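You operate a simulated robot arm through the tools that you are given. There is no shell and no other tool. Be economical: measure what you need, move in short steps, check, and stop when the job is done.

Carry out the task below with a simulated robot arm. There is one attempt and no reset: what you move stays moved.

## Task
Put things in order on the top of the steel bench. At the end: the silver mesh screen (marked "20") from the top of the steel bench is on the grey old filter plate; the blue cable sample from the top of the steel bench stands where the silver mesh screen stood; the white tape roll stands where the blue cable sample stood; the small teal film roll stands where the white tape roll stood; whatever was shut is shut again. Leave all else as you found it, and nothing knocked over.
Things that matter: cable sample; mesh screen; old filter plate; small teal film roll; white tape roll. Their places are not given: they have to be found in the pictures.

It is judged by the outcome, as a careful person would: the job done as asked, and still so three seconds after it is handed in. It fails if anything else is knocked over, pushed out of place, dropped, spilled or broken.

## Robot
A 7-joint arm with a two-finger parallel gripper, fixed in place. Base frame: the origin is at the foot of the arm, x ahead of it, y to its left, z up; the work surface is at about z = 0.6. Lengths are in cm, angles in degrees, forces in N, time in s.
With the tool pointing down near the work surface it reaches from about 24 to 62 cm from the base axis. Its first joint turns from -66.0 to 66.0 degrees. Payload 2.6 kg.
The TCP is the grasp point between the finger pads, 3 cm short of the fingertips. In the tool frame z runs along the fingers and y along their closing line. Largest opening 9.4 cm; finger width 2.8, thickness 1; the body of the gripper, 5 by 9.6 cm, starts 5.5 cm behind the TCP.
Orientation is told as [roll, pitch, yaw] about the base's x, y, z axes, in that order, counted from this pose: with the fingers straight down and closing along the base's y, the tool's x points along the base's -x, its y along +y and its z along -z.

## Interface
- The arm moves only by the tool servo_tool. Its argument "plan" is a list of rows, each an object of numbers (a shift or turn left out is 0, a gripper value left out holds the last): "x", "y", "z": the shift along the tool's x, y, z in cm; "wx", "wy", "wz": the turn, a rotation vector about the tool's x, y, z in degrees; "hand": the closure, from 0 (fully open) to 1 (shut). In form: [{"x": .., "y": .., "z": .., "wx": .., "wy": .., "wz": .., "hand": ..}, ...]. A call has 1 to 8 rows; each row is the pose to reach, as a shift and turn from the pose commanded when the call began, along the tool's axes at that moment. Rows are played at 5 a second. More than 5 cm and 8.6 degrees between two rows, or a gripper value outside its range, and nothing of the call is played. A pose out of reach is approached as far as the arm can. The call stops where the force on the tool passes 40 N (or 10 N more than at its start, if that is more) or the arm is blocked; 0.2 s more then pass. The fingers move at their own pace (about 7.2 cm/s each) and stop on an object; they squeeze with about 39 N. The grip force told is the motor's: it shows also when the fingers shut on nothing. Time passes only in rows, and 0.2 s behind the last, so rows that repeat a pose let the fingers close. The reply holds the time, the measured pose of the TCP, the force on the tool along the base axes, the opening and the grip force, in the units named above and with some noise, with the torque about the TCP (base axes, N m) and any sound that the robot's microphone picked up.
- Cameras (640 x 400 px; columns grow to the right, rows downward): "scene" is fixed at [3.45, 44.4, 54.77]; the picture's right is [-0.70, -0.72, 0.00], its down [-0.52, 0.51, -0.68] and it looks along [0.49, -0.48, -0.73] (base axes); focal length 330 px, centre (320, 200). "wrist" rides on the gripper at [7.6, 1.4, -10.2] in the tool frame; the picture's right is [-0.18, 0.98, 0.00], its down [-0.75, -0.14, -0.64] and it looks along [-0.63, -0.12, 0.77] (tool axes); focal length 243 px, centre (320, 200).
- camera(camera): a new picture of that camera. No time passes.
- point_at(camera, pixels): for up to 12 pixels [column, row] of the newest picture of that camera ("zoom" is the newest enlarged one), the place [x, y, z] in the base frame of the surface seen there, good to about 0.2 cm. No time passes.
- inspect(camera, box): a new picture of the part [left, top, right, bottom] of that camera's present view, enlarged. No time passes.
- sign_off(): hands the job in; it is judged then, once.

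Go step by step. Measure first, check grasps and placings, and put right what went wrong. The budget is 80 turns and 34 pictures, counting those below and the enlarged ones. Unless the task says otherwise, let go and move clear before handing in, and close with one line.

The tools are called after "Call:" as a command line: name --argument value ..., lists and objects as JSON in quotes. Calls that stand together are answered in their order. servo_tool: Moves the arm, as the interface text tells. Its arguments: {"type":"object","properties":{"plan":{"type":"array"}},"required":["plan"]} The other tools are called the same way: camera (camera) takes a picture; point_at (camera, pixels) gives the place of the surface under pixels of a picture; inspect (camera, box) takes an enlarged picture of a part of a camera's view; sign_off () hands the job in.

At the start:

```text
time_s: 0.0
ee_pos: [42.74, 16.73, 24.44]
tool_rot: [0.0, 0.0, 0.0]
force: [-0.3, -0.3, -0.3]
wrist_torque: [-0.04, 0.01, 0.03]
finger_gap: 9.4
grip_force: 0.0
```

scene: 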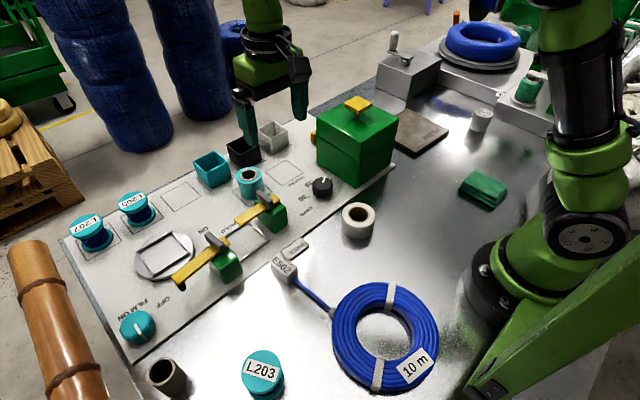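
wrist: 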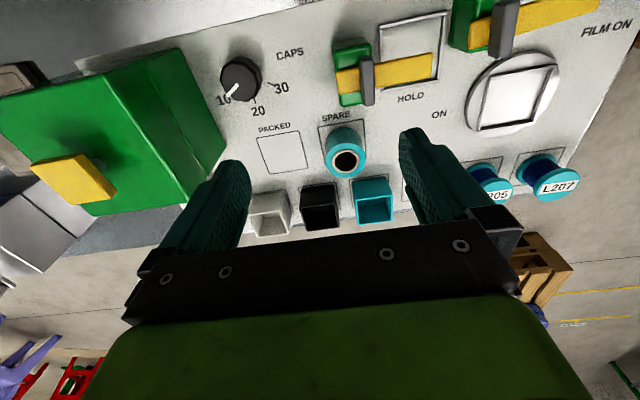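

I see a control panel with teal rolls, a white ring at (358,220), a blue coil at (385,335), and a green box with a yellow handle at (355,140). No mesh screen is visible yet, so I'll enlarge the areas.

Call:
inspect --camera "scene" --box '[280, 20, 560, 195]'

Call:
inspect --camera "scene" --box '[60, 120, 380, 320]'

Call:
inspect --camera "scene" --box '[120, 220, 408, 400]'

```text
2.29 times, centred on (420, 108) of scene
```

zoom: 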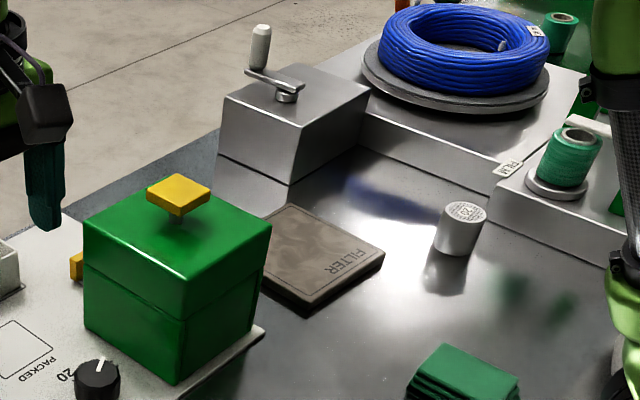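

```text
2.00 times, centred on (220, 220) of scene
```

zoom: 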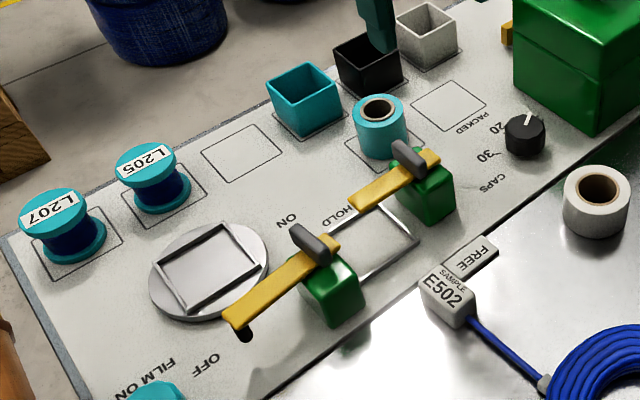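

```text
2.22 times, centred on (264, 310) of scene
```

zoom: 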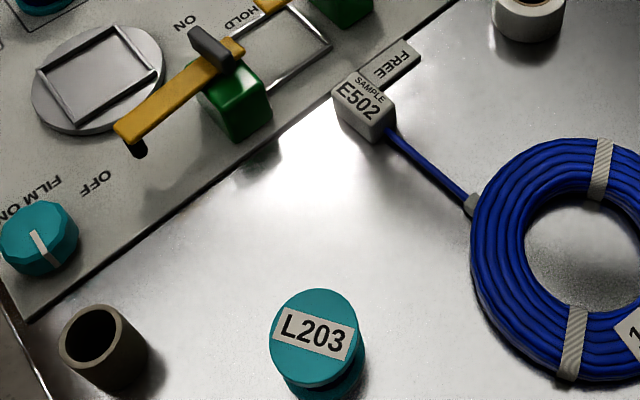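

The silver cylinder at (481,120) has a marked, mesh-like top. The FILTER plate is at (420,132). I'll zoom in on the cylinder and coil, and measure points.

Call:
inspect --camera "scene" --box '[440, 90, 520, 140]'

Call:
inspect --camera "scene" --box '[180, 100, 340, 200]'

Call:
point_at --camera "scene" --pixels '[[482, 113], [481, 129], [473, 112], [491, 114], [399, 133], [421, 110], [446, 128], [416, 154], [420, 130], [460, 180], [484, 187], [500, 180]]'

Call:
point_at --camera "scene" --pixels '[[333, 340], [437, 345], [390, 287], [378, 385], [385, 335], [350, 320], [415, 310], [284, 270], [318, 301], [294, 247], [333, 316], [413, 368]]'

Call:
point_at --camera "scene" --pixels '[[343, 215], [375, 216], [359, 204], [358, 228], [358, 215], [239, 175], [262, 175], [250, 169], [249, 182], [250, 174], [356, 104], [355, 130]]'

```text
8.00 times, centred on (480, 115) of scene
```

zoom: 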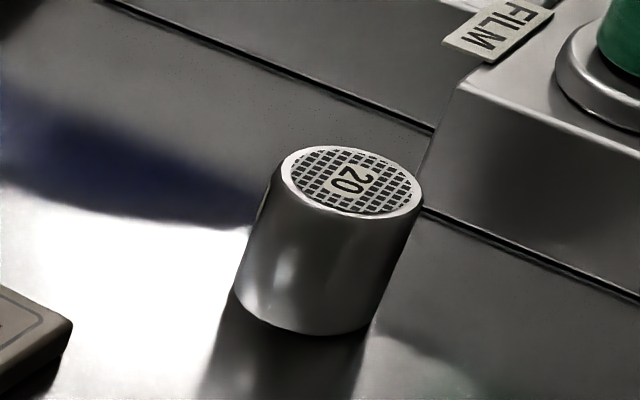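

```text
4.00 times, centred on (260, 150) of scene
```

zoom: 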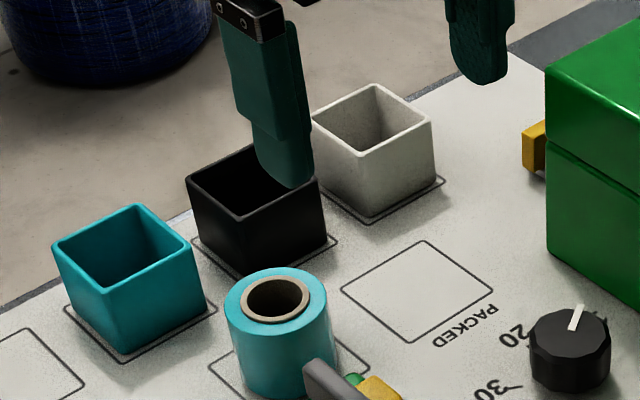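

```text
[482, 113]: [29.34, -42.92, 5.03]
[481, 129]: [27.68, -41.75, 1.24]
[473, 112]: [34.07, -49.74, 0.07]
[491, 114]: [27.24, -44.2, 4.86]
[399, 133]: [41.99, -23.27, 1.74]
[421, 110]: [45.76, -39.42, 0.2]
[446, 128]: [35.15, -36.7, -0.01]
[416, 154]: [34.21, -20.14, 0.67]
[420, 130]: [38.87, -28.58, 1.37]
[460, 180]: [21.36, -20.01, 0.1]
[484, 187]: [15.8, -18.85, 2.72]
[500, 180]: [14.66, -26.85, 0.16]
```

```text
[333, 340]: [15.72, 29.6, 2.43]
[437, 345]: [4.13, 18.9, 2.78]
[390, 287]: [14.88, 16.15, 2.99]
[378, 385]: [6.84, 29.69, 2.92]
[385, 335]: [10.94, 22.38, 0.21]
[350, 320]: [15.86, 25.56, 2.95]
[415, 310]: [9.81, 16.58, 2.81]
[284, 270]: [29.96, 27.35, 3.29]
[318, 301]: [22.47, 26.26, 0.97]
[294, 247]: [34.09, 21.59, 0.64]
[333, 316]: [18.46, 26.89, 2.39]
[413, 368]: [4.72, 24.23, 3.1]
```

```text
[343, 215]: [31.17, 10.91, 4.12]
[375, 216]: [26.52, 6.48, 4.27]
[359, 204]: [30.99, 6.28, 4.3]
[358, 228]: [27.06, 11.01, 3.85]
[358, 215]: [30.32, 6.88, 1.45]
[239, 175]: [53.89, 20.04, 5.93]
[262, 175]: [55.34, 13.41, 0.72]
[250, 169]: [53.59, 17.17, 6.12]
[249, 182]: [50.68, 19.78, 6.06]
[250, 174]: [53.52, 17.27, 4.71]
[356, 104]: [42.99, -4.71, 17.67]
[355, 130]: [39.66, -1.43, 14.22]
```

The cylinder is confirmed as the mesh screen marked "20" at about (28.5,-43). The coil and its E502 block aren't clear yet, so I'll sweep the wrist camera over the right side for hidden things.

Call:
servo_tool --plan '[{"z": -4}, {"z": -6, "y": -4, "x": 1}, {"z": -6, "y": -8, "x": 2}, {"z": -6, "y": -12, "x": 4}, {"z": -6, "y": -16, "x": 6}, {"z": -6, "y": -20, "x": 8}, {"z": -6, "y": -24, "x": 10}, {"z": -6, "y": -28, "x": 12}]'

Call:
camera --camera "wrist"

Call:
camera --camera "scene"

```text
time_s: 1.8
ee_pos: [30.66, -11.32, 30.35]
tool_rot: [0.0, 0.0, 0.2]
force: [0.1, 0.2, -0.3]
wrist_torque: [-0.01, 0.0, 0.0]
finger_gap: 9.41
grip_force: 0.0
```

```text
26 pictures are left
```

wrist: 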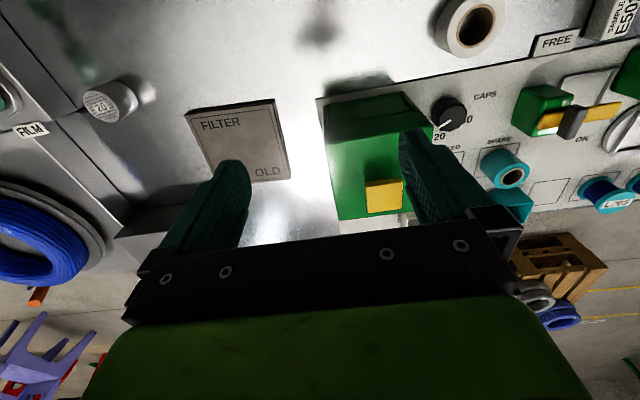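

```text
25 pictures are left
```

scene: 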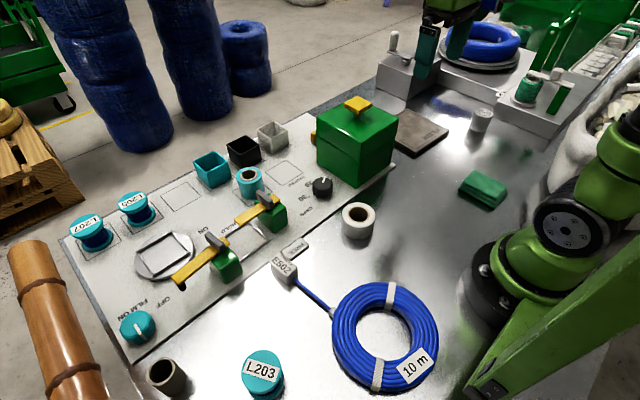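

The plate reads "FILTER / OLD" at (240,140) in the wrist view, and no other cable sample shows. I'll look closely at the E502 block with its lead and the spool L203, and measure around the mesh site.

Call:
inspect --camera "scene" --box '[260, 225, 356, 345]'

Call:
inspect --camera "scene" --box '[210, 310, 354, 400]'

Call:
point_at --camera "scene" --pixels '[[500, 100], [510, 125], [540, 134], [494, 118], [474, 100], [475, 128], [440, 82], [460, 140], [450, 117], [420, 140]]'

Call:
point_at --camera "wrist" --pixels '[[112, 98], [95, 115], [130, 100], [190, 112], [273, 100], [288, 176], [210, 178], [240, 140], [75, 105], [55, 75], [90, 150], [20, 120]]'

```text
3.33 times, centred on (308, 285) of scene
```

zoom: 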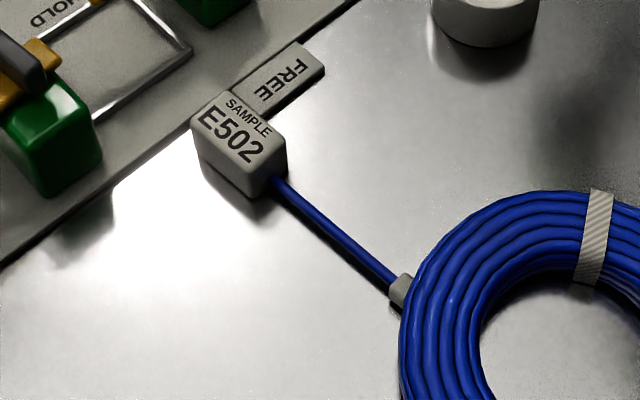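

```text
4.44 times, centred on (282, 355) of scene
```

zoom: 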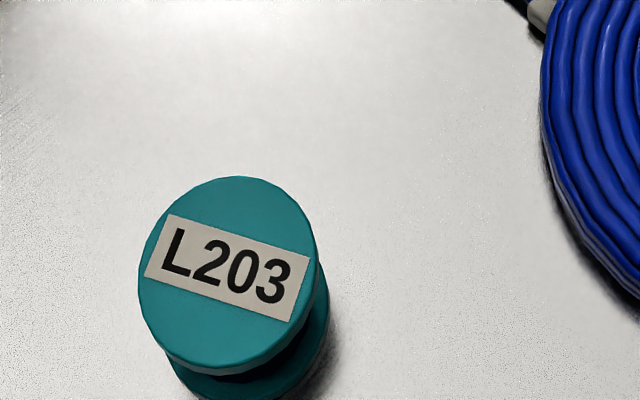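

```text
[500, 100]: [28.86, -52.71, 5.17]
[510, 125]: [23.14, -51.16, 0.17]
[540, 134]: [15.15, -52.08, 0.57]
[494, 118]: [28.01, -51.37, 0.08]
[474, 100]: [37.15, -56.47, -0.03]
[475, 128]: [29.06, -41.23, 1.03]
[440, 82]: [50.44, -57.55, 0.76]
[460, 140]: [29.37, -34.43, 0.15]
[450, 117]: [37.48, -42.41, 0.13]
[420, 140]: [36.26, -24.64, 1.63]
```

```text
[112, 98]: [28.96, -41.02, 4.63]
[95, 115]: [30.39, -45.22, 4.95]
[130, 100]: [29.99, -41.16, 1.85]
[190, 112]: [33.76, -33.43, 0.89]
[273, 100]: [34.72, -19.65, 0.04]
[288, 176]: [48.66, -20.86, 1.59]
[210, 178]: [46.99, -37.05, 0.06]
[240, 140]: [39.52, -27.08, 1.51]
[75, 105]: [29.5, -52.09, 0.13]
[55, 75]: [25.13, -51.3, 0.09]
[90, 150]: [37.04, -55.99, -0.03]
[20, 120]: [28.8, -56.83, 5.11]
```

Tray wall is at y≈-51.7, and the mesh screen is centred near (29.1,-43.3) with its top at z≈5 and a diameter of about 4.8. The plate's top is about 1.5. I'll move above the screen first.

Call:
servo_tool --plan '[{"y": -4.5, "z": 2}, {"y": -9, "z": 4}, {"y": -13.5, "z": 6}, {"y": -18, "z": 8, "x": 0.5}, {"y": -22.5, "z": 10, "x": 1}, {"y": -27, "z": 12, "x": 1.5}, {"y": -30, "z": 15, "x": 1.5}, {"y": -32, "z": 17, "x": 1.5}]'

Call:
camera --camera "wrist"

```text
time_s: 3.6
ee_pos: [29.19, -43.42, 13.44]
tool_rot: [0.1, 0.0, 0.0]
force: [-0.3, 0.7, 0.2]
wrist_torque: [-0.01, 0.0, -0.03]
finger_gap: 9.41
grip_force: 0.0
```

```text
22 pictures are left
```

wrist: 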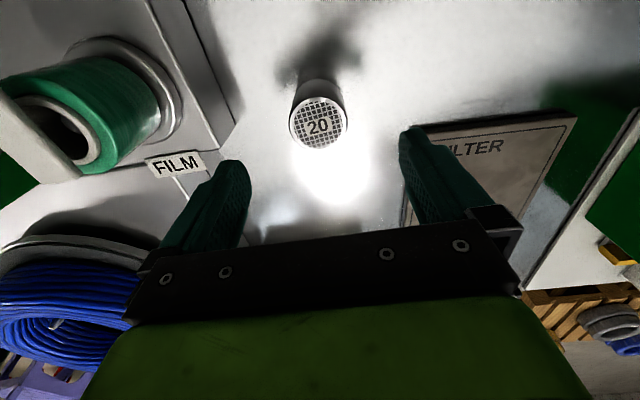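

The screen's top shows at (319,123) in the wrist view. I'll measure its rim to centre the grasp.

Call:
point_at --camera "wrist" --pixels '[[319, 123], [292, 124], [345, 122], [318, 99], [320, 147], [225, 140], [402, 220], [418, 140], [575, 120]]'

```text
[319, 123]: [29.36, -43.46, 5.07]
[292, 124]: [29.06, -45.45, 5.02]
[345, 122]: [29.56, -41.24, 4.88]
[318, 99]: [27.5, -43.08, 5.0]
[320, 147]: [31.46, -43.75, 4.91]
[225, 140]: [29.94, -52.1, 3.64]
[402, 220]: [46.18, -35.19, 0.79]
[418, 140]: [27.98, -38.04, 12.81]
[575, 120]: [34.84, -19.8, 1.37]
```

Centre is (29.4,-43.4), so I'll descend and grip.

Call:
servo_tool --plan '[{"x": -0.2, "z": 4.5}, {"x": -0.2, "z": 8}, {"x": -0.2, "z": 9.7}, {"x": -0.2, "z": 9.7, "hand": 1}, {"x": -0.2, "z": 9.7, "hand": 1}, {"x": -0.2, "z": 9.7, "hand": 1}]'

```text
time_s: 5.0
ee_pos: [29.53, -43.21, 3.67]
tool_rot: [0.0, 0.1, 0.1]
force: [0.4, 0.0, -0.4]
wrist_torque: [-0.01, -0.01, 0.01]
finger_gap: 4.88
grip_force: 39.7
```

The grip holds at 4.88 cm. I'll lift it and carry it above the plate centre at about (41,-28.3).

Call:
servo_tool --plan '[{"z": -4}, {"z": -7.5}, {"z": -7.5, "x": -3, "y": 3.7}, {"z": -7.5, "x": -6, "y": 7.5}, {"z": -7.5, "x": -9, "y": 11.2}, {"z": -7.5, "x": -11.5, "y": 15}, {"z": -7.5, "x": -11.5, "y": 15}]'

Call:
camera --camera "scene"

```text
time_s: 6.6
ee_pos: [41.18, -28.36, 11.21]
tool_rot: [0.1, 0.1, -0.1]
force: [0.3, -0.2, -0.5]
wrist_torque: [0.01, -0.02, -0.02]
finger_gap: 0.0
grip_force: 33.1
```

```text
21 pictures are left
```

scene: 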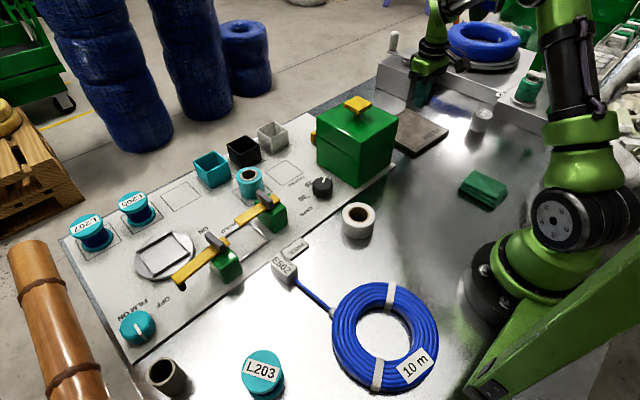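

The gap is now 0, so the screen slipped out. It still stands at (481,120), possibly shifted, and seems heavy or slippery. I'll go back above it, open, and measure.

Call:
servo_tool --plan '[{"z": -2, "hand": 0}, {"z": -3, "x": 3, "y": -3.7, "hand": 0}, {"z": -3, "x": 6, "y": -7.5}, {"z": -3, "x": 9, "y": -11.2}, {"z": -3, "x": 11.7, "y": -15.1}, {"z": -3, "x": 11.7, "y": -15.1}]'

Call:
inspect --camera "wrist" --box '[240, 50, 400, 150]'

Call:
point_at --camera "zoom" --pixels '[[320, 290], [200, 290], [430, 290], [320, 200], [320, 380]]'

```text
time_s: 8.0
ee_pos: [29.18, -43.41, 14.16]
tool_rot: [0.0, -0.1, 0.0]
force: [0.2, 0.8, -0.2]
wrist_torque: [-0.01, -0.02, -0.01]
finger_gap: 9.41
grip_force: 0.1
```

```text
4.00 times, centred on (320, 100) of wrist
```

zoom: 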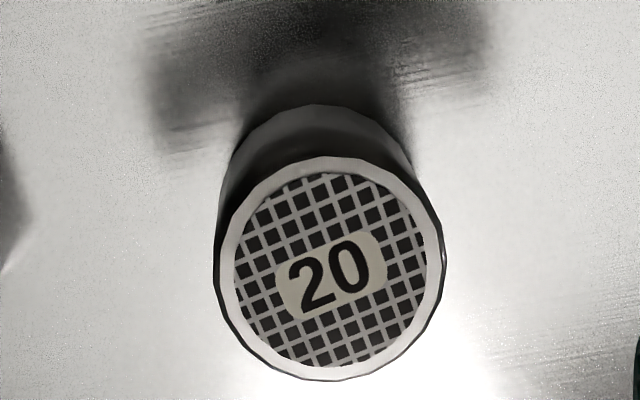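

```text
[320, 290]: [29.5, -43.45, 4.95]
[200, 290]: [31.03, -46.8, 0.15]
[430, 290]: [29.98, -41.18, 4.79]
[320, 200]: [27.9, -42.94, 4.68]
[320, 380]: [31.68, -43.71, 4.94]
```

The screen hasn't moved much; centre is about (29.2,-43.3). I'll grip deeper, wait longer, and lift very slowly while reading the force.

Call:
servo_tool --plan '[{"z": 5, "y": 0.1}, {"z": 9, "y": 0.1}, {"z": 10.9, "y": 0.1}, {"z": 10.9, "y": 0.1, "hand": 1}, {"z": 10.9, "y": 0.1, "hand": 1}, {"z": 10.9, "y": 0.1, "hand": 1}, {"z": 10.9, "y": 0.1, "hand": 1}]'

Call:
servo_tool --plan '[{"z": -0.2}, {"z": -0.4}, {"z": -0.6}, {"z": -0.6}]'

```text
time_s: 9.6
ee_pos: [29.39, -43.16, 3.22]
tool_rot: [0.0, 0.0, 0.1]
force: [0.2, 0.6, -0.4]
wrist_torque: [-0.04, -0.02, 0.0]
finger_gap: 4.85
grip_force: 39.6
```

```text
time_s: 10.6
ee_pos: [29.27, -43.21, 3.82]
tool_rot: [0.0, 0.1, 0.0]
force: [-0.7, 0.1, -1.7]
wrist_torque: [0.01, -0.05, 0.01]
finger_gap: 4.83
grip_force: 38.6
```

It shows only about 1.5 N of load, so the screen is light. I'll continue slowly to see whether it rises or slips.

Call:
servo_tool --plan '[{"z": -0.4}, {"z": -0.8}, {"z": -1.2}, {"z": -1.6}, {"z": -2.0}, {"z": -2.0}]'

Call:
inspect --camera "scene" --box '[432, 70, 528, 145]'

```text
time_s: 12.0
ee_pos: [29.35, -43.3, 5.94]
tool_rot: [-0.1, 0.0, 0.0]
force: [0.4, 0.0, -1.9]
wrist_torque: [-0.01, 0.0, 0.04]
finger_gap: 4.85
grip_force: 39.0
```

```text
5.33 times, centred on (480, 108) of scene
```

zoom: 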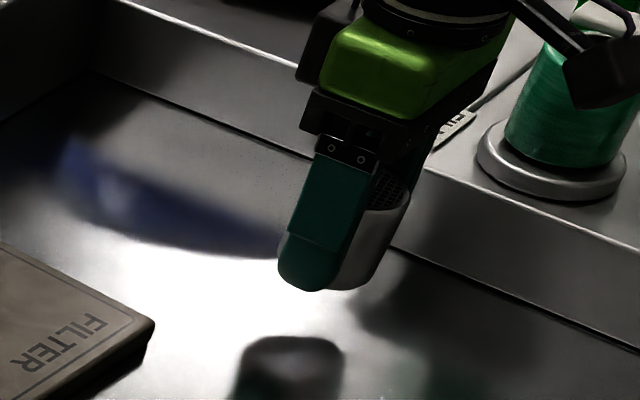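

It is lifted (shadow below at (290,370)), so the earlier slip was due to speed. I'll carry it gently.

Call:
servo_tool --plan '[{"z": -0.7}, {"z": -1.7}, {"z": -2.2, "x": -0.8, "y": 1}, {"z": -2.2, "x": -2, "y": 2.6}, {"z": -2.2, "x": -3.2, "y": 4.2}, {"z": -2.2, "x": -4.4, "y": 5.8}, {"z": -2.2, "x": -5.4, "y": 7}, {"z": -2.2, "x": -5.8, "y": 7.5}]'

Call:
servo_tool --plan '[{"x": -0.8, "y": 1}, {"x": -2, "y": 2.6}, {"x": -3.2, "y": 4.2}, {"x": -4.4, "y": 5.8}, {"x": -5.4, "y": 7}, {"x": -5.8, "y": 7.4}, {"x": -5.8, "y": 7.4}]'

Call:
camera --camera "scene"

```text
time_s: 13.8
ee_pos: [35.31, -35.62, 8.09]
tool_rot: [0.0, 0.1, 0.0]
force: [0.0, 0.8, -1.1]
wrist_torque: [0.0, -0.02, -0.04]
finger_gap: 4.81
grip_force: 39.3
```

```text
time_s: 15.4
ee_pos: [40.88, -28.26, 8.13]
tool_rot: [0.0, 0.0, 0.0]
force: [-0.2, -0.3, -1.6]
wrist_torque: [-0.01, 0.03, -0.01]
finger_gap: 4.78
grip_force: 38.9
```

```text
18 pictures are left
```

scene: 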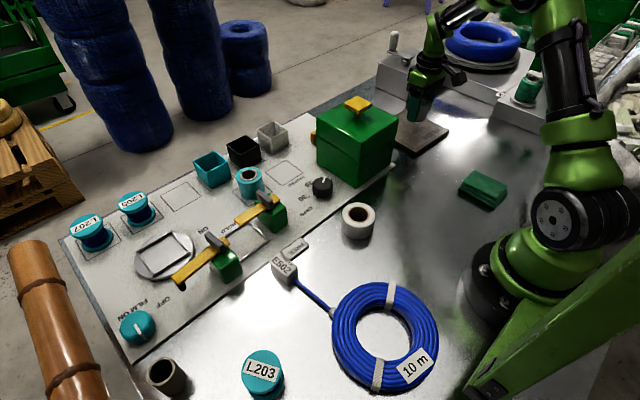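

The screen hangs over the plate centre. I'll lower it gently and check the contact force.

Call:
servo_tool --plan '[{"z": 1}, {"z": 2}, {"z": 2.6}, {"z": 2.9}, {"z": 3.1}, {"z": 3.3}, {"z": 3.3}]'

```text
time_s: 17.0
ee_pos: [40.91, -28.31, 4.78]
tool_rot: [0.0, 0.0, 0.0]
force: [0.8, 0.7, -1.1]
wrist_torque: [0.02, 0.03, 0.0]
finger_gap: 4.82
grip_force: 39.6
```

Call:
servo_tool --plan '[{"z": 0.1}, {"z": 0.2}, {"z": 0.3}, {"z": 0.3}]'

```text
time_s: 18.0
ee_pos: [40.86, -28.43, 4.59]
tool_rot: [-0.1, 0.0, 0.0]
force: [-2.5, 1.4, 10.0]
wrist_torque: [0.09, 0.05, -0.03]
finger_gap: 4.83
grip_force: 39.3
```

Contact is confirmed at 10 N, so I'll release slowly and move straight up.

Call:
servo_tool --plan '[{"z": -0.1, "hand": 0.4}, {"z": -0.1, "hand": 0}, {"z": -0.1, "hand": 0}, {"z": -4}, {"z": -8}, {"z": -12}, {"z": -16}]'

Call:
inspect --camera "scene" --box '[360, 60, 520, 160]'

```text
time_s: 19.6
ee_pos: [40.9, -28.41, 20.58]
tool_rot: [0.0, 0.1, 0.0]
force: [0.0, -0.1, 0.2]
wrist_torque: [0.01, -0.02, 0.01]
finger_gap: 9.4
grip_force: 0.1
```

```text
4.00 times, centred on (440, 110) of scene
```

zoom: 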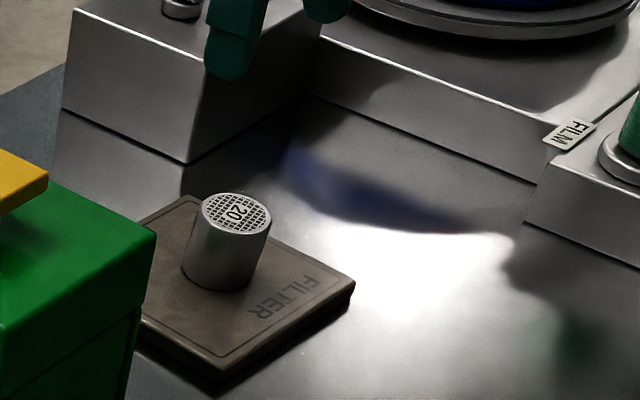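

The screen stands on the plate. Next I'll measure the E502 block and the lead.

Call:
point_at --camera "scene" --pixels '[[273, 263], [280, 255], [294, 269], [287, 275], [283, 265], [273, 273], [285, 283], [300, 287], [312, 298], [325, 309], [298, 242], [304, 244]]'

```text
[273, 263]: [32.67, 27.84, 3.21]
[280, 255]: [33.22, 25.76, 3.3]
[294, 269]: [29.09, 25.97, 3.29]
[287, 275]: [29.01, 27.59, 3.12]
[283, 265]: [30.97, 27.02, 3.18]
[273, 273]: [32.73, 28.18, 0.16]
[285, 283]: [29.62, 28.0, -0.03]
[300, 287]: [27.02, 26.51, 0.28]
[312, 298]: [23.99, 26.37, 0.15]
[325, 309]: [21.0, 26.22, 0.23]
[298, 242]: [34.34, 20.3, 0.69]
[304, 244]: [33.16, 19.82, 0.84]
```

The block spans x≈28.8–33, y≈25.5–28 and is 3.3 high, with the lead running to the coil along −x. I'll travel high over the box to reach it.

Call:
servo_tool --plan '[{"z": -4}, {"z": -7, "y": 2}, {"z": -7, "y": 6.5, "x": 1}, {"z": -7, "y": 11, "x": 2}, {"z": -7, "y": 15.5, "x": 3}, {"z": -7, "y": 20, "x": 4}, {"z": -7, "y": 24.5, "x": 5}, {"z": -7, "y": 29, "x": 6}]'

Call:
servo_tool --plan '[{"y": 4.5, "x": 1}, {"y": 9, "x": 2}, {"y": 13.5, "x": 3}, {"y": 18, "x": 4}, {"y": 22, "x": 4, "z": 2}, {"y": 26, "x": 4, "z": 5}, {"y": 26, "x": 4, "z": 9.5}, {"y": 26, "x": 4, "z": 14}]'

Call:
camera --camera "wrist"

```text
time_s: 21.4
ee_pos: [34.87, 0.75, 27.56]
tool_rot: [0.0, 0.0, -0.1]
force: [0.4, 0.6, 0.5]
wrist_torque: [0.01, 0.01, 0.01]
finger_gap: 9.37
grip_force: 0.0
```

```text
time_s: 23.2
ee_pos: [30.98, 26.66, 13.4]
tool_rot: [0.0, 0.0, 0.0]
force: [0.0, -0.4, 0.8]
wrist_torque: [-0.02, 0.0, -0.05]
finger_gap: 9.38
grip_force: 0.0
```

```text
16 pictures are left
```

wrist: 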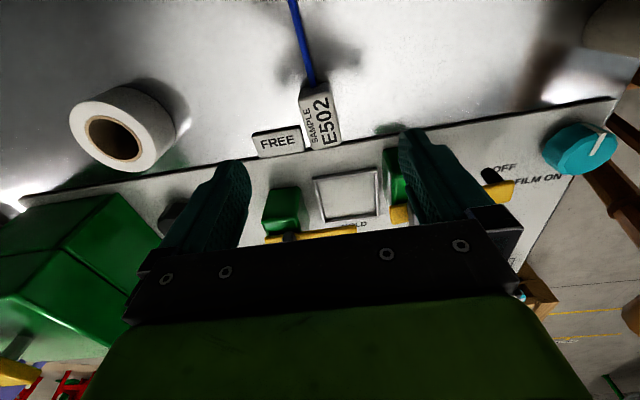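

The FREE plate at (278,141) sits next to the block. I'll measure the block and plate edges from this view.

Call:
inspect --camera "wrist" --box '[240, 70, 368, 150]'

Call:
point_at --camera "wrist" --pixels '[[320, 120], [302, 95], [312, 145], [338, 138], [328, 85], [299, 140], [256, 143], [278, 141], [310, 60], [265, 200], [280, 195]]'

```text
5.00 times, centred on (304, 110) of wrist
```

zoom: 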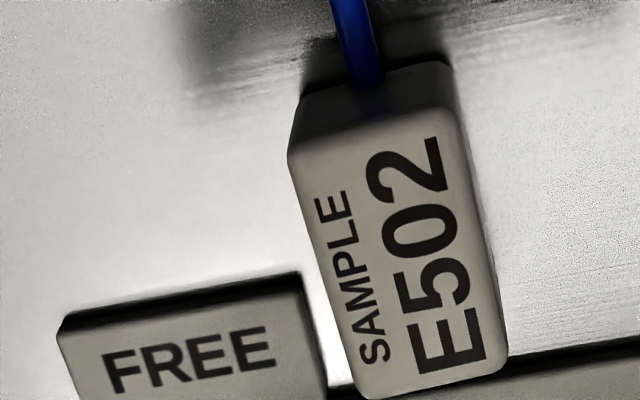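

```text
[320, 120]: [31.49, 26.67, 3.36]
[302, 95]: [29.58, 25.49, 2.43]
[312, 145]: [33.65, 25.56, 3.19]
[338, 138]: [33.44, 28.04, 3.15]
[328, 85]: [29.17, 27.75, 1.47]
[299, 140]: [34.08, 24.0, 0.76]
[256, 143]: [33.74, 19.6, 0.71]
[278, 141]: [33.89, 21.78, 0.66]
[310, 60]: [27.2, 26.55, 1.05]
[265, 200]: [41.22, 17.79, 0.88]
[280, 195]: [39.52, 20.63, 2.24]
```

Block is centred at (31.5,26.8). I'll grip slightly toward the lead side (x≈30.6) with tips above the FREE plate's height, then try a small lift.

Call:
servo_tool --plan '[{"x": 0.4, "y": 0.1, "z": 4.5}, {"x": 0.4, "y": 0.1, "z": 8}, {"x": 0.4, "y": 0.1, "z": 9.3}, {"x": 0.4, "y": 0.1, "z": 9.3, "hand": 1}, {"x": 0.4, "y": 0.1, "z": 9.3, "hand": 1}, {"x": 0.4, "y": 0.1, "z": 9.3, "hand": 1}, {"x": 0.4, "y": 0.1, "z": 9.3, "hand": 1}]'

Call:
servo_tool --plan '[{"z": -0.2}, {"z": -0.4}, {"z": -0.6}, {"z": -0.8}, {"z": -1}, {"z": -1}]'

Call:
camera --camera "scene"

```text
time_s: 24.8
ee_pos: [30.56, 26.79, 4.25]
tool_rot: [0.0, -0.1, 0.0]
force: [0.2, 0.1, 0.1]
wrist_torque: [0.0, 0.0, 0.01]
finger_gap: 2.9
grip_force: 38.8
```

```text
time_s: 26.2
ee_pos: [30.58, 26.87, 5.07]
tool_rot: [-0.1, 0.1, 0.0]
force: [-0.5, 0.3, -0.8]
wrist_torque: [0.02, 0.0, 0.0]
finger_gap: 2.93
grip_force: 39.2
```

```text
14 pictures are left
```

scene: 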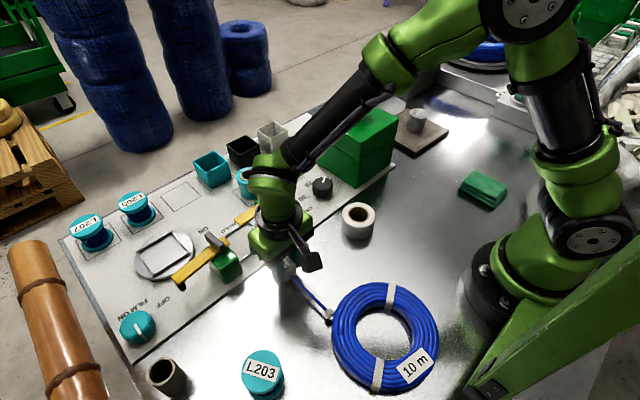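

The block lifts with under 1 N and the coil stays put, so the block is the free end. I'll lift a few more cm and look at how the lead behaves.

Call:
servo_tool --plan '[{"z": -0.5}, {"z": -1.2}, {"z": -2}, {"z": -3}, {"z": -4}, {"z": -5}, {"z": -5}]'

Call:
inspect --camera "scene" --box '[230, 200, 454, 400]'

```text
time_s: 27.8
ee_pos: [30.47, 26.77, 10.18]
tool_rot: [0.0, 0.0, 0.1]
force: [-0.1, 0.8, -0.5]
wrist_torque: [-0.02, 0.01, -0.02]
finger_gap: 2.9
grip_force: 39.1
```

```text
2.00 times, centred on (342, 300) of scene
```

zoom: 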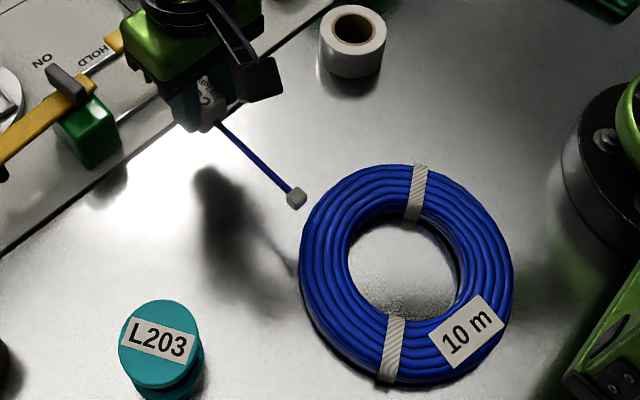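

The sample is the E502 block with a short lead, fully separate from the coil. I'll carry it slowly at height to the screen's old place, with the TCP at (28.3,-43.3) to put the block centre at about (29.3,-43.3).

Call:
servo_tool --plan '[{"z": -1}, {"z": -3}, {"z": -5.5}, {"z": -8}, {"z": -10.5}, {"z": -12.5, "y": -1}, {"z": -13.5, "y": -3}, {"z": -14, "y": -5}]'

Call:
servo_tool --plan '[{"y": -1.5}, {"y": -4}, {"y": -7}, {"y": -10}, {"y": -13}, {"y": -16}, {"y": -19}, {"y": -21}]'

Call:
servo_tool --plan '[{"y": -1.5}, {"y": -4}, {"y": -7}, {"y": -10}, {"y": -13}, {"y": -16}, {"y": -19, "x": 0.7}, {"y": -21, "x": 1}]'

Call:
servo_tool --plan '[{"y": -1.5}, {"y": -4, "x": 0.5}, {"y": -7, "x": 1}, {"y": -10, "x": 1.2, "z": 1}, {"y": -13, "x": 1.2, "z": 3}, {"y": -16, "x": 1.2, "z": 5}, {"y": -19, "x": 1.2, "z": 7}, {"y": -20.5, "x": 1.2, "z": 8}]'

```text
time_s: 29.6
ee_pos: [30.5, 21.72, 24.28]
tool_rot: [0.0, -0.1, 0.2]
force: [-0.2, 0.9, -0.3]
wrist_torque: [-0.03, -0.02, -0.01]
finger_gap: 2.9
grip_force: 39.0
```

```text
time_s: 31.4
ee_pos: [30.53, 0.66, 24.19]
tool_rot: [0.1, 0.0, -0.1]
force: [0.9, -1.2, -1.4]
wrist_torque: [0.0, 0.0, 0.0]
finger_gap: 2.92
grip_force: 39.0
```

```text
time_s: 33.2
ee_pos: [29.42, -20.24, 24.16]
tool_rot: [0.0, -0.1, 0.0]
force: [0.1, 0.4, -1.0]
wrist_torque: [0.01, -0.02, -0.01]
finger_gap: 2.91
grip_force: 39.1
```

```text
time_s: 35.0
ee_pos: [28.2, -40.66, 16.09]
tool_rot: [0.0, 0.0, 0.1]
force: [0.1, 0.3, -1.1]
wrist_torque: [-0.02, 0.01, -0.03]
finger_gap: 2.89
grip_force: 38.8
```

Still holding (gap 2.9). I'll finish the move and lower toward contact at z≈4.25.

Call:
servo_tool --plan '[{"y": -1, "z": 1}, {"y": -2.4, "z": 3}, {"y": -2.7, "z": 5.5}, {"y": -2.7, "z": 8}, {"y": -2.7, "z": 10}, {"y": -2.7, "z": 11.2}, {"y": -2.7, "z": 11.5}, {"y": -2.7, "z": 11.5}]'

Call:
servo_tool --plan '[{"z": 0.15}, {"z": 0.3}, {"z": 0.4}, {"z": 0.5}, {"z": 0.5}]'

```text
time_s: 36.8
ee_pos: [28.17, -43.37, 4.71]
tool_rot: [0.0, 0.0, 0.0]
force: [0.9, 0.6, -1.2]
wrist_torque: [-0.02, -0.01, -0.01]
finger_gap: 2.89
grip_force: 39.2
```

```text
time_s: 38.0
ee_pos: [28.21, -43.41, 4.19]
tool_rot: [0.0, 0.0, 0.1]
force: [0.6, -0.1, -1.0]
wrist_torque: [-0.02, -0.02, 0.01]
finger_gap: 2.89
grip_force: 39.4
```

Call:
servo_tool --plan '[{"z": 0.05}, {"z": 0.1}, {"z": 0.15}, {"z": 0.2}, {"z": 0.2}]'

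```text
time_s: 39.2
ee_pos: [28.44, -43.57, 3.92]
tool_rot: [-0.1, -0.1, 0.0]
force: [-3.2, 5.1, 18.4]
wrist_torque: [0.24, 0.08, 0.05]
finger_gap: 2.89
grip_force: 39.2
```

The block is seated (18 N), so I'll back off a touch, release and rise.

Call:
servo_tool --plan '[{"z": -0.15}, {"z": -0.15, "hand": 0.5}, {"z": -0.15, "hand": 0}, {"z": -0.15, "hand": 0}, {"z": -4}, {"z": -8.5}, {"z": -13}, {"z": -17}]'

Call:
camera --camera "scene"

```text
time_s: 41.0
ee_pos: [28.16, -43.43, 21.0]
tool_rot: [-0.1, 0.1, 0.0]
force: [-0.3, 0.1, 1.0]
wrist_torque: [0.06, 0.01, -0.01]
finger_gap: 9.39
grip_force: 0.0
```

```text
12 pictures are left
```

scene: 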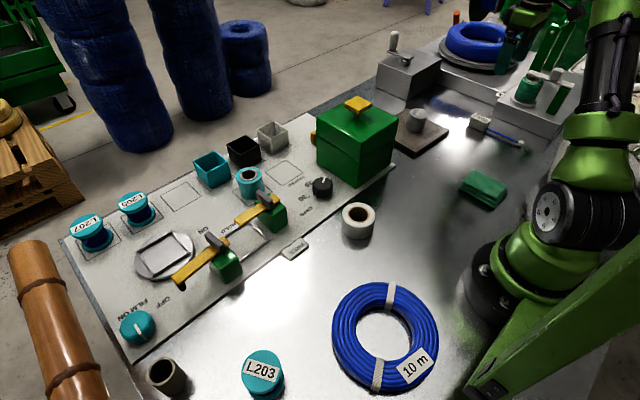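

The block and lead rest at (480,122)–(525,143), upright. Next is the white tape roll at about (28.9,8.65), so I'll travel above it.

Call:
servo_tool --plan '[{"z": -3, "y": 3}, {"z": -4, "y": 8}, {"z": -4, "y": 13}, {"z": -4, "y": 18}, {"z": -4, "y": 23}, {"z": -4, "y": 28}, {"z": -4, "y": 33}, {"z": -4, "y": 38}]'

Call:
servo_tool --plan '[{"y": 5}, {"y": 10}, {"y": 14, "x": -0.7}, {"y": 14, "x": -0.7, "z": 5}, {"y": 14, "x": -0.7, "z": 10}, {"y": 14, "x": -0.7, "z": 12}, {"y": 14, "x": -0.7, "z": 12}]'

Call:
camera --camera "wrist"

```text
refused: row 2 steps farther than a row can; nothing moved
```

```text
time_s: 42.6
ee_pos: [28.98, -29.34, 8.99]
tool_rot: [0.0, 0.1, 0.0]
force: [0.2, 0.3, -0.7]
wrist_torque: [0.02, 0.01, 0.03]
finger_gap: 9.39
grip_force: 0.1
```

```text
11 pictures are left
```

wrist: 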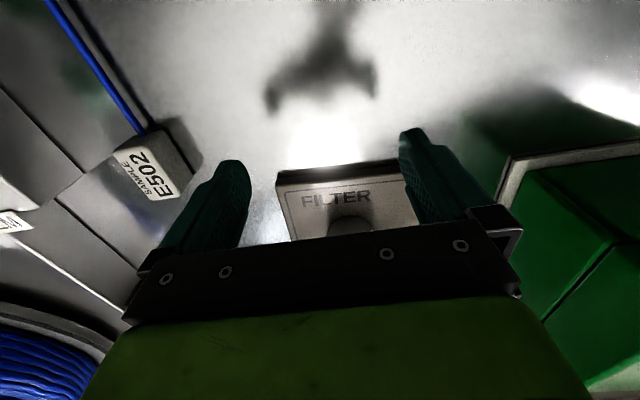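

The first move was refused (step too long), so the second ran alone and the arm came down over empty bench with nothing touched. I'll rise and go to the roll.

Call:
servo_tool --plan '[{"z": -4.5}, {"z": -9}, {"z": -13}, {"z": -15, "y": 3}, {"z": -15, "y": 7.8}, {"z": -15, "y": 12.6}, {"z": -15, "y": 17.4}, {"z": -15, "y": 22}]'

```text
time_s: 44.4
ee_pos: [28.85, -7.29, 24.05]
tool_rot: [-0.1, 0.0, 0.0]
force: [-0.5, 0.7, 0.4]
wrist_torque: [0.01, 0.02, 0.02]
finger_gap: 9.39
grip_force: 0.2
```

Call:
servo_tool --plan '[{"y": 4.5}, {"y": 9}, {"y": 13}, {"y": 16}, {"y": 16, "z": 4.5}, {"y": 16, "z": 9}, {"y": 16, "z": 12}, {"y": 16, "z": 12}]'

Call:
camera --camera "wrist"

```text
time_s: 46.2
ee_pos: [29.0, 8.51, 12.0]
tool_rot: [0.1, 0.0, 0.0]
force: [-0.3, -0.8, -0.2]
wrist_torque: [-0.02, -0.01, -0.02]
finger_gap: 9.41
grip_force: 0.0
```

```text
10 pictures are left
```

wrist: 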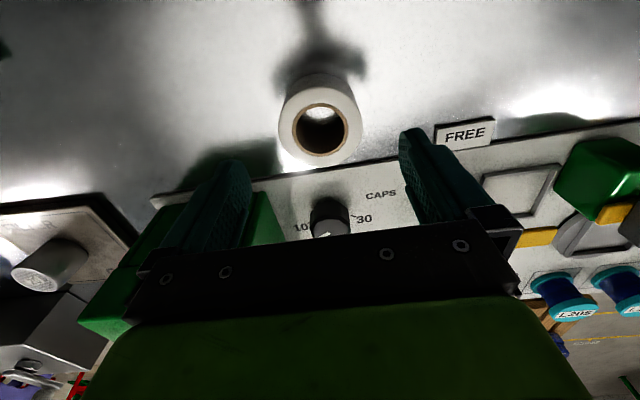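

Call:
point_at --camera "wrist" --pixels '[[284, 128], [359, 125], [318, 96], [322, 160], [436, 126], [494, 119], [495, 137], [520, 140], [580, 130], [270, 195], [330, 215], [312, 205]]'

```text
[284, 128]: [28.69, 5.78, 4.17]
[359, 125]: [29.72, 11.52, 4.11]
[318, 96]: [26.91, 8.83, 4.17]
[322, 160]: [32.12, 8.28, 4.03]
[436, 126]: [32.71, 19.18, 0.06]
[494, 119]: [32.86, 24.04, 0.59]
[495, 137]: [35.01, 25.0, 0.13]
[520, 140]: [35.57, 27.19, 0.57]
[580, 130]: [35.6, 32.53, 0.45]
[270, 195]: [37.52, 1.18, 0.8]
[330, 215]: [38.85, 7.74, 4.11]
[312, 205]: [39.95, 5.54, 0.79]
```

The roll is centred at (29.2,8.6), about 6.1 wide and 4.1 tall, with the panel edge at x≈35.2. I'll descend, grip, then lift slowly.

Call:
servo_tool --plan '[{"x": -0.2, "y": 0.1, "z": 4}, {"x": -0.2, "y": 0.1, "z": 7}, {"x": -0.2, "y": 0.1, "z": 8.6}, {"x": -0.2, "y": 0.1, "z": 8.6, "hand": 1}, {"x": -0.2, "y": 0.1, "z": 8.6, "hand": 1}, {"x": -0.2, "y": 0.1, "z": 8.6, "hand": 1}, {"x": -0.2, "y": 0.1, "z": 8.6, "hand": 1}]'

Call:
servo_tool --plan '[{"z": -0.3}, {"z": -0.8}, {"z": -1.6}, {"z": -2.6}, {"z": -3.8}, {"z": -5}, {"z": -6}, {"z": -6}]'

```text
time_s: 47.8
ee_pos: [29.2, 8.77, 3.35]
tool_rot: [0.0, 0.0, 0.0]
force: [-0.4, -0.2, -0.2]
wrist_torque: [0.03, 0.01, -0.01]
finger_gap: 6.74
grip_force: 39.2
```

```text
time_s: 49.6
ee_pos: [29.19, 8.68, 9.58]
tool_rot: [-0.1, 0.0, 0.0]
force: [0.2, -0.4, 0.5]
wrist_torque: [0.0, -0.02, 0.02]
finger_gap: 6.75
grip_force: 39.0
```

Held at 6.75 cm. I'll carry it gently to (30.7,27.2).

Call:
servo_tool --plan '[{"y": 1}, {"y": 3, "x": -0.3}, {"y": 6, "x": -0.5}, {"y": 9, "x": -0.8}, {"y": 12, "x": -1}, {"y": 15, "x": -1.3}, {"y": 17.5, "x": -1.5}, {"y": 18.5, "x": -1.5}]'

Call:
servo_tool --plan '[{"z": 1}, {"z": 2.5}, {"z": 4}, {"z": 5}, {"z": 5.6}, {"z": 5.8}, {"z": 5.9}, {"z": 5.9}]'

Call:
inspect --camera "scene" --box '[224, 205, 352, 285]'

```text
time_s: 51.4
ee_pos: [30.65, 27.21, 9.51]
tool_rot: [0.0, 0.0, 0.0]
force: [0.2, 0.4, -1.0]
wrist_torque: [-0.04, 0.01, 0.01]
finger_gap: 6.73
grip_force: 39.3
```

```text
time_s: 53.2
ee_pos: [30.57, 27.24, 3.6]
tool_rot: [0.0, 0.0, 0.0]
force: [0.1, -0.1, -0.9]
wrist_torque: [0.0, 0.0, 0.0]
finger_gap: 6.74
grip_force: 39.0
```

```text
5.00 times, centred on (288, 245) of scene
```

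zoom: 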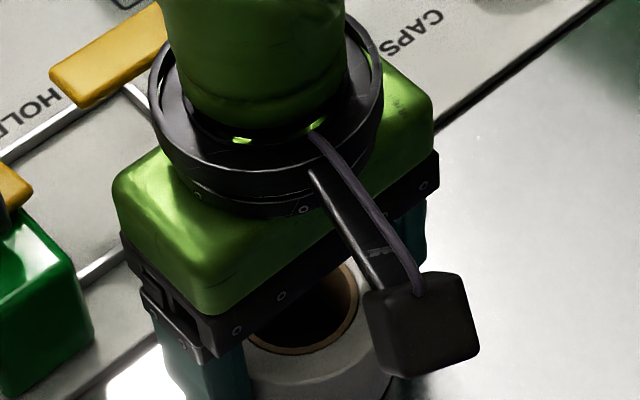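

The roll is just above the bench. I'll lower it to contact, then release in the next step.

Call:
servo_tool --plan '[{"z": 0.1}, {"z": 0.2}, {"z": 0.3}, {"z": 0.35}, {"z": 0.35}]'

```text
time_s: 54.4
ee_pos: [30.78, 27.33, 3.31]
tool_rot: [0.1, -0.2, 0.0]
force: [-0.1, -3.6, 25.8]
wrist_torque: [-0.73, 0.07, 0.08]
finger_gap: 6.73
grip_force: 38.7
```

Seated (26 N). I'll ease off, release and rise.

Call:
servo_tool --plan '[{"z": -0.25}, {"z": -0.25, "hand": 0.3}, {"z": -0.25, "hand": 0}, {"z": -0.25, "hand": 0}, {"z": -4}, {"z": -8.5}, {"z": -13}, {"z": -17}]'

Call:
servo_tool --plan '[{"x": -3.5, "y": -1.5}, {"x": -7, "y": -3}, {"x": -10.5, "y": -4.5}, {"x": -14, "y": -6}, {"x": -17.5, "y": -7.5}, {"x": -21, "y": -9}, {"x": -21, "y": -9}]'

Call:
camera --camera "wrist"

Call:
camera --camera "scene"

```text
time_s: 56.2
ee_pos: [30.63, 27.34, 20.18]
tool_rot: [-0.1, 0.0, 0.0]
force: [0.2, 0.3, 0.3]
wrist_torque: [-0.01, -0.01, 0.01]
finger_gap: 9.43
grip_force: 0.0
```

```text
time_s: 57.8
ee_pos: [51.7, 18.1, 20.26]
tool_rot: [-0.1, 0.0, -0.1]
force: [0.6, -0.9, -0.6]
wrist_torque: [0.0, -0.01, 0.01]
finger_gap: 9.42
grip_force: 0.1
```

```text
8 pictures are left
```

wrist: 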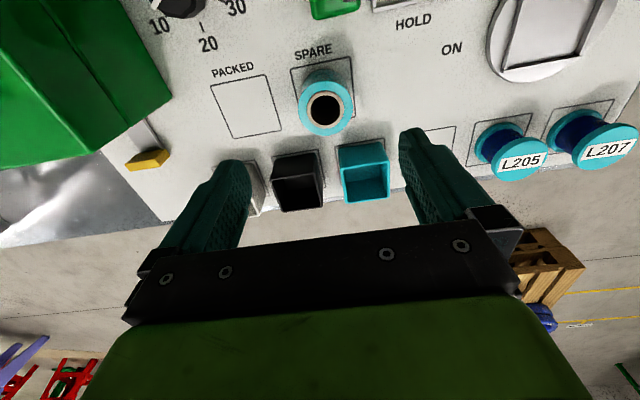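

```text
7 pictures are left
```

scene: 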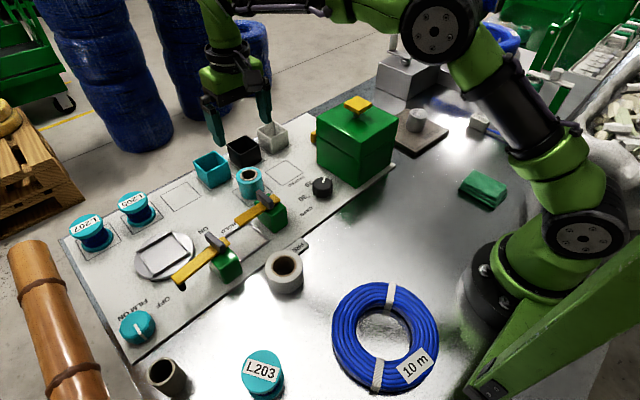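

The white roll stands clear of the FREE plate at (285,272). Next I'll measure the teal roll at (326,103) and its neighbours.

Call:
point_at --camera "wrist" --pixels '[[301, 108], [350, 105], [325, 85], [328, 132], [312, 108], [338, 160], [320, 155], [274, 158], [388, 145], [335, 10], [318, 75], [410, 90]]'

Call:
point_at --camera "scene" --pixels '[[278, 205], [266, 198], [240, 222], [285, 222], [273, 200], [243, 190], [228, 165], [195, 172]]'

```text
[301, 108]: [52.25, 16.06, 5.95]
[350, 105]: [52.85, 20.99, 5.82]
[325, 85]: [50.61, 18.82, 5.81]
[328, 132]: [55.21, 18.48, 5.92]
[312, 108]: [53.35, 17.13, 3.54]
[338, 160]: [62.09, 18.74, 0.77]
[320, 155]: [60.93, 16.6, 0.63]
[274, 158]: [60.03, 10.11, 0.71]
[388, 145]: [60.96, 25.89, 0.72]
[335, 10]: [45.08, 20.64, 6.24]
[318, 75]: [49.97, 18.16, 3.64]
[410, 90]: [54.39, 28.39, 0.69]
```

```text
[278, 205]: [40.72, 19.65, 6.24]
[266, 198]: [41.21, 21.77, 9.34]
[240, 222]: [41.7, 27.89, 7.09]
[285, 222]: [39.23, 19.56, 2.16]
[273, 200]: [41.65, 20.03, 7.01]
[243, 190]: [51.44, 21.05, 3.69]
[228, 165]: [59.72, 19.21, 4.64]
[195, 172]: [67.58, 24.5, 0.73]
```

Teal roll is centred at (52.7,18.6), 5.1 wide, top z 5.9, standing on the panel at z 0.75. I'll descend, grip, then lift slowly.

Call:
servo_tool --plan '[{"x": -1, "y": 0.5, "z": 4}, {"x": -1, "y": 0.5, "z": 8.5}, {"x": -1, "y": 0.5, "z": 12.5}, {"x": -1, "y": 0.5, "z": 15.9}, {"x": -1, "y": 0.5, "z": 15.9, "hand": 1}, {"x": -1, "y": 0.5, "z": 15.9, "hand": 1}, {"x": -1, "y": 0.5, "z": 15.9, "hand": 1}, {"x": -1, "y": 0.5, "z": 15.9, "hand": 1}]'

Call:
servo_tool --plan '[{"z": -0.3}, {"z": -0.8}, {"z": -1.8}, {"z": -3.2}, {"z": -5}, {"z": -7}, {"z": -9}, {"z": -10}]'

```text
time_s: 59.6
ee_pos: [52.5, 18.73, 4.28]
tool_rot: [0.1, 0.0, 0.0]
force: [-0.2, 0.3, 1.0]
wrist_torque: [0.01, 0.02, 0.02]
finger_gap: 5.49
grip_force: 39.1
```

```text
time_s: 61.4
ee_pos: [52.67, 18.65, 14.32]
tool_rot: [0.1, 0.1, -0.1]
force: [0.9, -0.7, -1.5]
wrist_torque: [0.01, 0.0, -0.01]
finger_gap: 5.49
grip_force: 39.1
```

Held at 5.49 cm. I'll carry it over the lever to (29.2,8.65).

Call:
servo_tool --plan '[{"z": -1}, {"z": -2.5, "x": 0.5}, {"z": -3, "x": 2, "y": -0.8}, {"z": -3, "x": 4.5, "y": -1.9}, {"z": -3, "x": 7, "y": -3}, {"z": -3, "x": 9.5, "y": -4}, {"z": -3, "x": 11.5, "y": -4.8}, {"z": -3, "x": 12.5, "y": -5.2}]'

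Call:
servo_tool --plan '[{"x": 1, "y": -0.4}, {"x": 3, "y": -1.3}, {"x": 5.5, "y": -2.4}, {"x": 8, "y": -3.5}, {"x": 10, "y": -4.4}, {"x": 11, "y": -4.8, "z": 1}, {"x": 11, "y": -4.8, "z": 3}, {"x": 11, "y": -4.8, "z": 5}]'

Call:
servo_tool --plan '[{"z": 1}, {"z": 3}, {"z": 5}, {"z": 7}, {"z": 8}, {"z": 8.3}, {"z": 8.4}, {"z": 8.4}]'

```text
time_s: 63.2
ee_pos: [40.17, 13.53, 17.29]
tool_rot: [0.0, 0.1, 0.0]
force: [0.1, -0.5, -0.5]
wrist_torque: [0.0, 0.01, 0.0]
finger_gap: 5.49
grip_force: 38.9
```

```text
time_s: 65.0
ee_pos: [29.17, 8.75, 12.16]
tool_rot: [0.0, 0.0, 0.0]
force: [1.1, -0.3, -1.1]
wrist_torque: [0.02, 0.01, 0.03]
finger_gap: 5.5
grip_force: 38.4
```

```text
time_s: 66.8
ee_pos: [29.23, 8.71, 3.79]
tool_rot: [0.0, -0.1, -0.1]
force: [-0.1, 0.6, -1.5]
wrist_torque: [-0.02, 0.0, 0.01]
finger_gap: 5.49
grip_force: 39.0
```

Contact is expected near z=3.5, so I'll lower the last bit.

Call:
servo_tool --plan '[{"z": 0.1}, {"z": 0.2}, {"z": 0.3}, {"z": 0.36}, {"z": 0.36}]'

```text
time_s: 68.0
ee_pos: [29.16, 8.63, 3.52]
tool_rot: [0.0, -0.1, 0.0]
force: [-4.5, -2.3, 20.9]
wrist_torque: [-0.22, 0.08, -0.14]
finger_gap: 5.5
grip_force: 38.3
```

Seated (21 N). I'll release, rise and check the whole scene.

Call:
servo_tool --plan '[{"z": -0.15}, {"z": -0.15, "hand": 0.4}, {"z": -0.15, "hand": 0}, {"z": -0.15, "hand": 0}, {"z": -4.5}, {"z": -9}, {"z": -13.5}, {"z": -18}]'

Call:
servo_tool --plan '[{"z": -4, "x": -2}, {"z": -5, "x": -6}, {"z": -5, "x": -10}, {"z": -5, "x": -13, "y": 3}, {"z": -5, "x": -14, "y": 7}, {"z": -5, "x": -14, "y": 8}]'

Call:
camera --camera "scene"

Call:
inspect --camera "scene" --box '[380, 70, 540, 170]'

```text
time_s: 69.8
ee_pos: [29.18, 8.76, 21.53]
tool_rot: [0.0, 0.0, 0.0]
force: [0.4, 0.6, -0.6]
wrist_torque: [-0.02, -0.02, -0.02]
finger_gap: 9.41
grip_force: 0.1
```

```text
time_s: 71.2
ee_pos: [43.2, 16.75, 26.43]
tool_rot: [0.0, 0.0, 0.0]
force: [-0.6, 0.2, 0.0]
wrist_torque: [-0.01, -0.01, -0.01]
finger_gap: 9.38
grip_force: 0.0
```

```text
6 pictures are left
```

scene: 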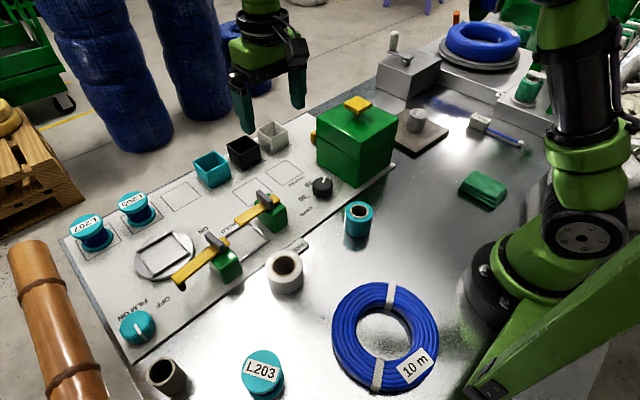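

```text
4.00 times, centred on (460, 120) of scene
```

zoom: 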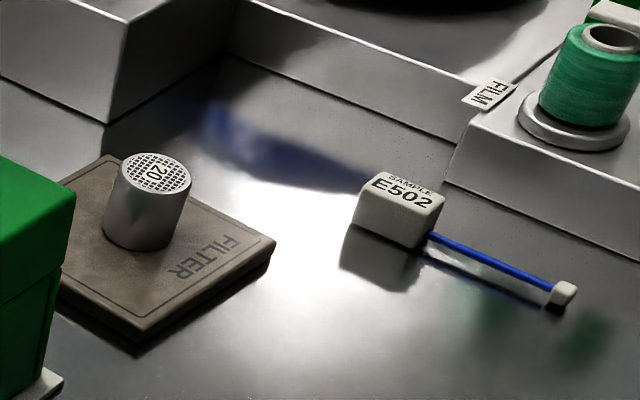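

All four things stand where asked, and the box is shut as before. I'll do one last check on heights, with no picture used.

Call:
point_at --camera "zoom" --pixels '[[400, 190], [370, 180], [435, 205], [380, 225], [158, 172], [500, 258]]'

```text
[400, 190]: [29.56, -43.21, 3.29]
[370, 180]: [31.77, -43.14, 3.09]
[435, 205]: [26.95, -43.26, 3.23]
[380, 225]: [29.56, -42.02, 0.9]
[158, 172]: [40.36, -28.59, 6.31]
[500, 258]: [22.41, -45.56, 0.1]
```

The block's top is at z 3.3, so it rests flat on the bench. It is centred at (29.5,-43.2), where the screen stood, so I'm handing in.

Call:
sign_off

```text
The job is handed in.
```

The job is done and handed in: the mesh screen is on the old filter plate, and the cable sample, white tape roll and small teal film roll stand in their new places. I set the tape roll about 1 cm off the sample's exact spot to keep it clear of the FREE plate. The screen slipped from the grip once, but stayed upright. The green box was never opened, and I saw nothing else moved or knocked over.
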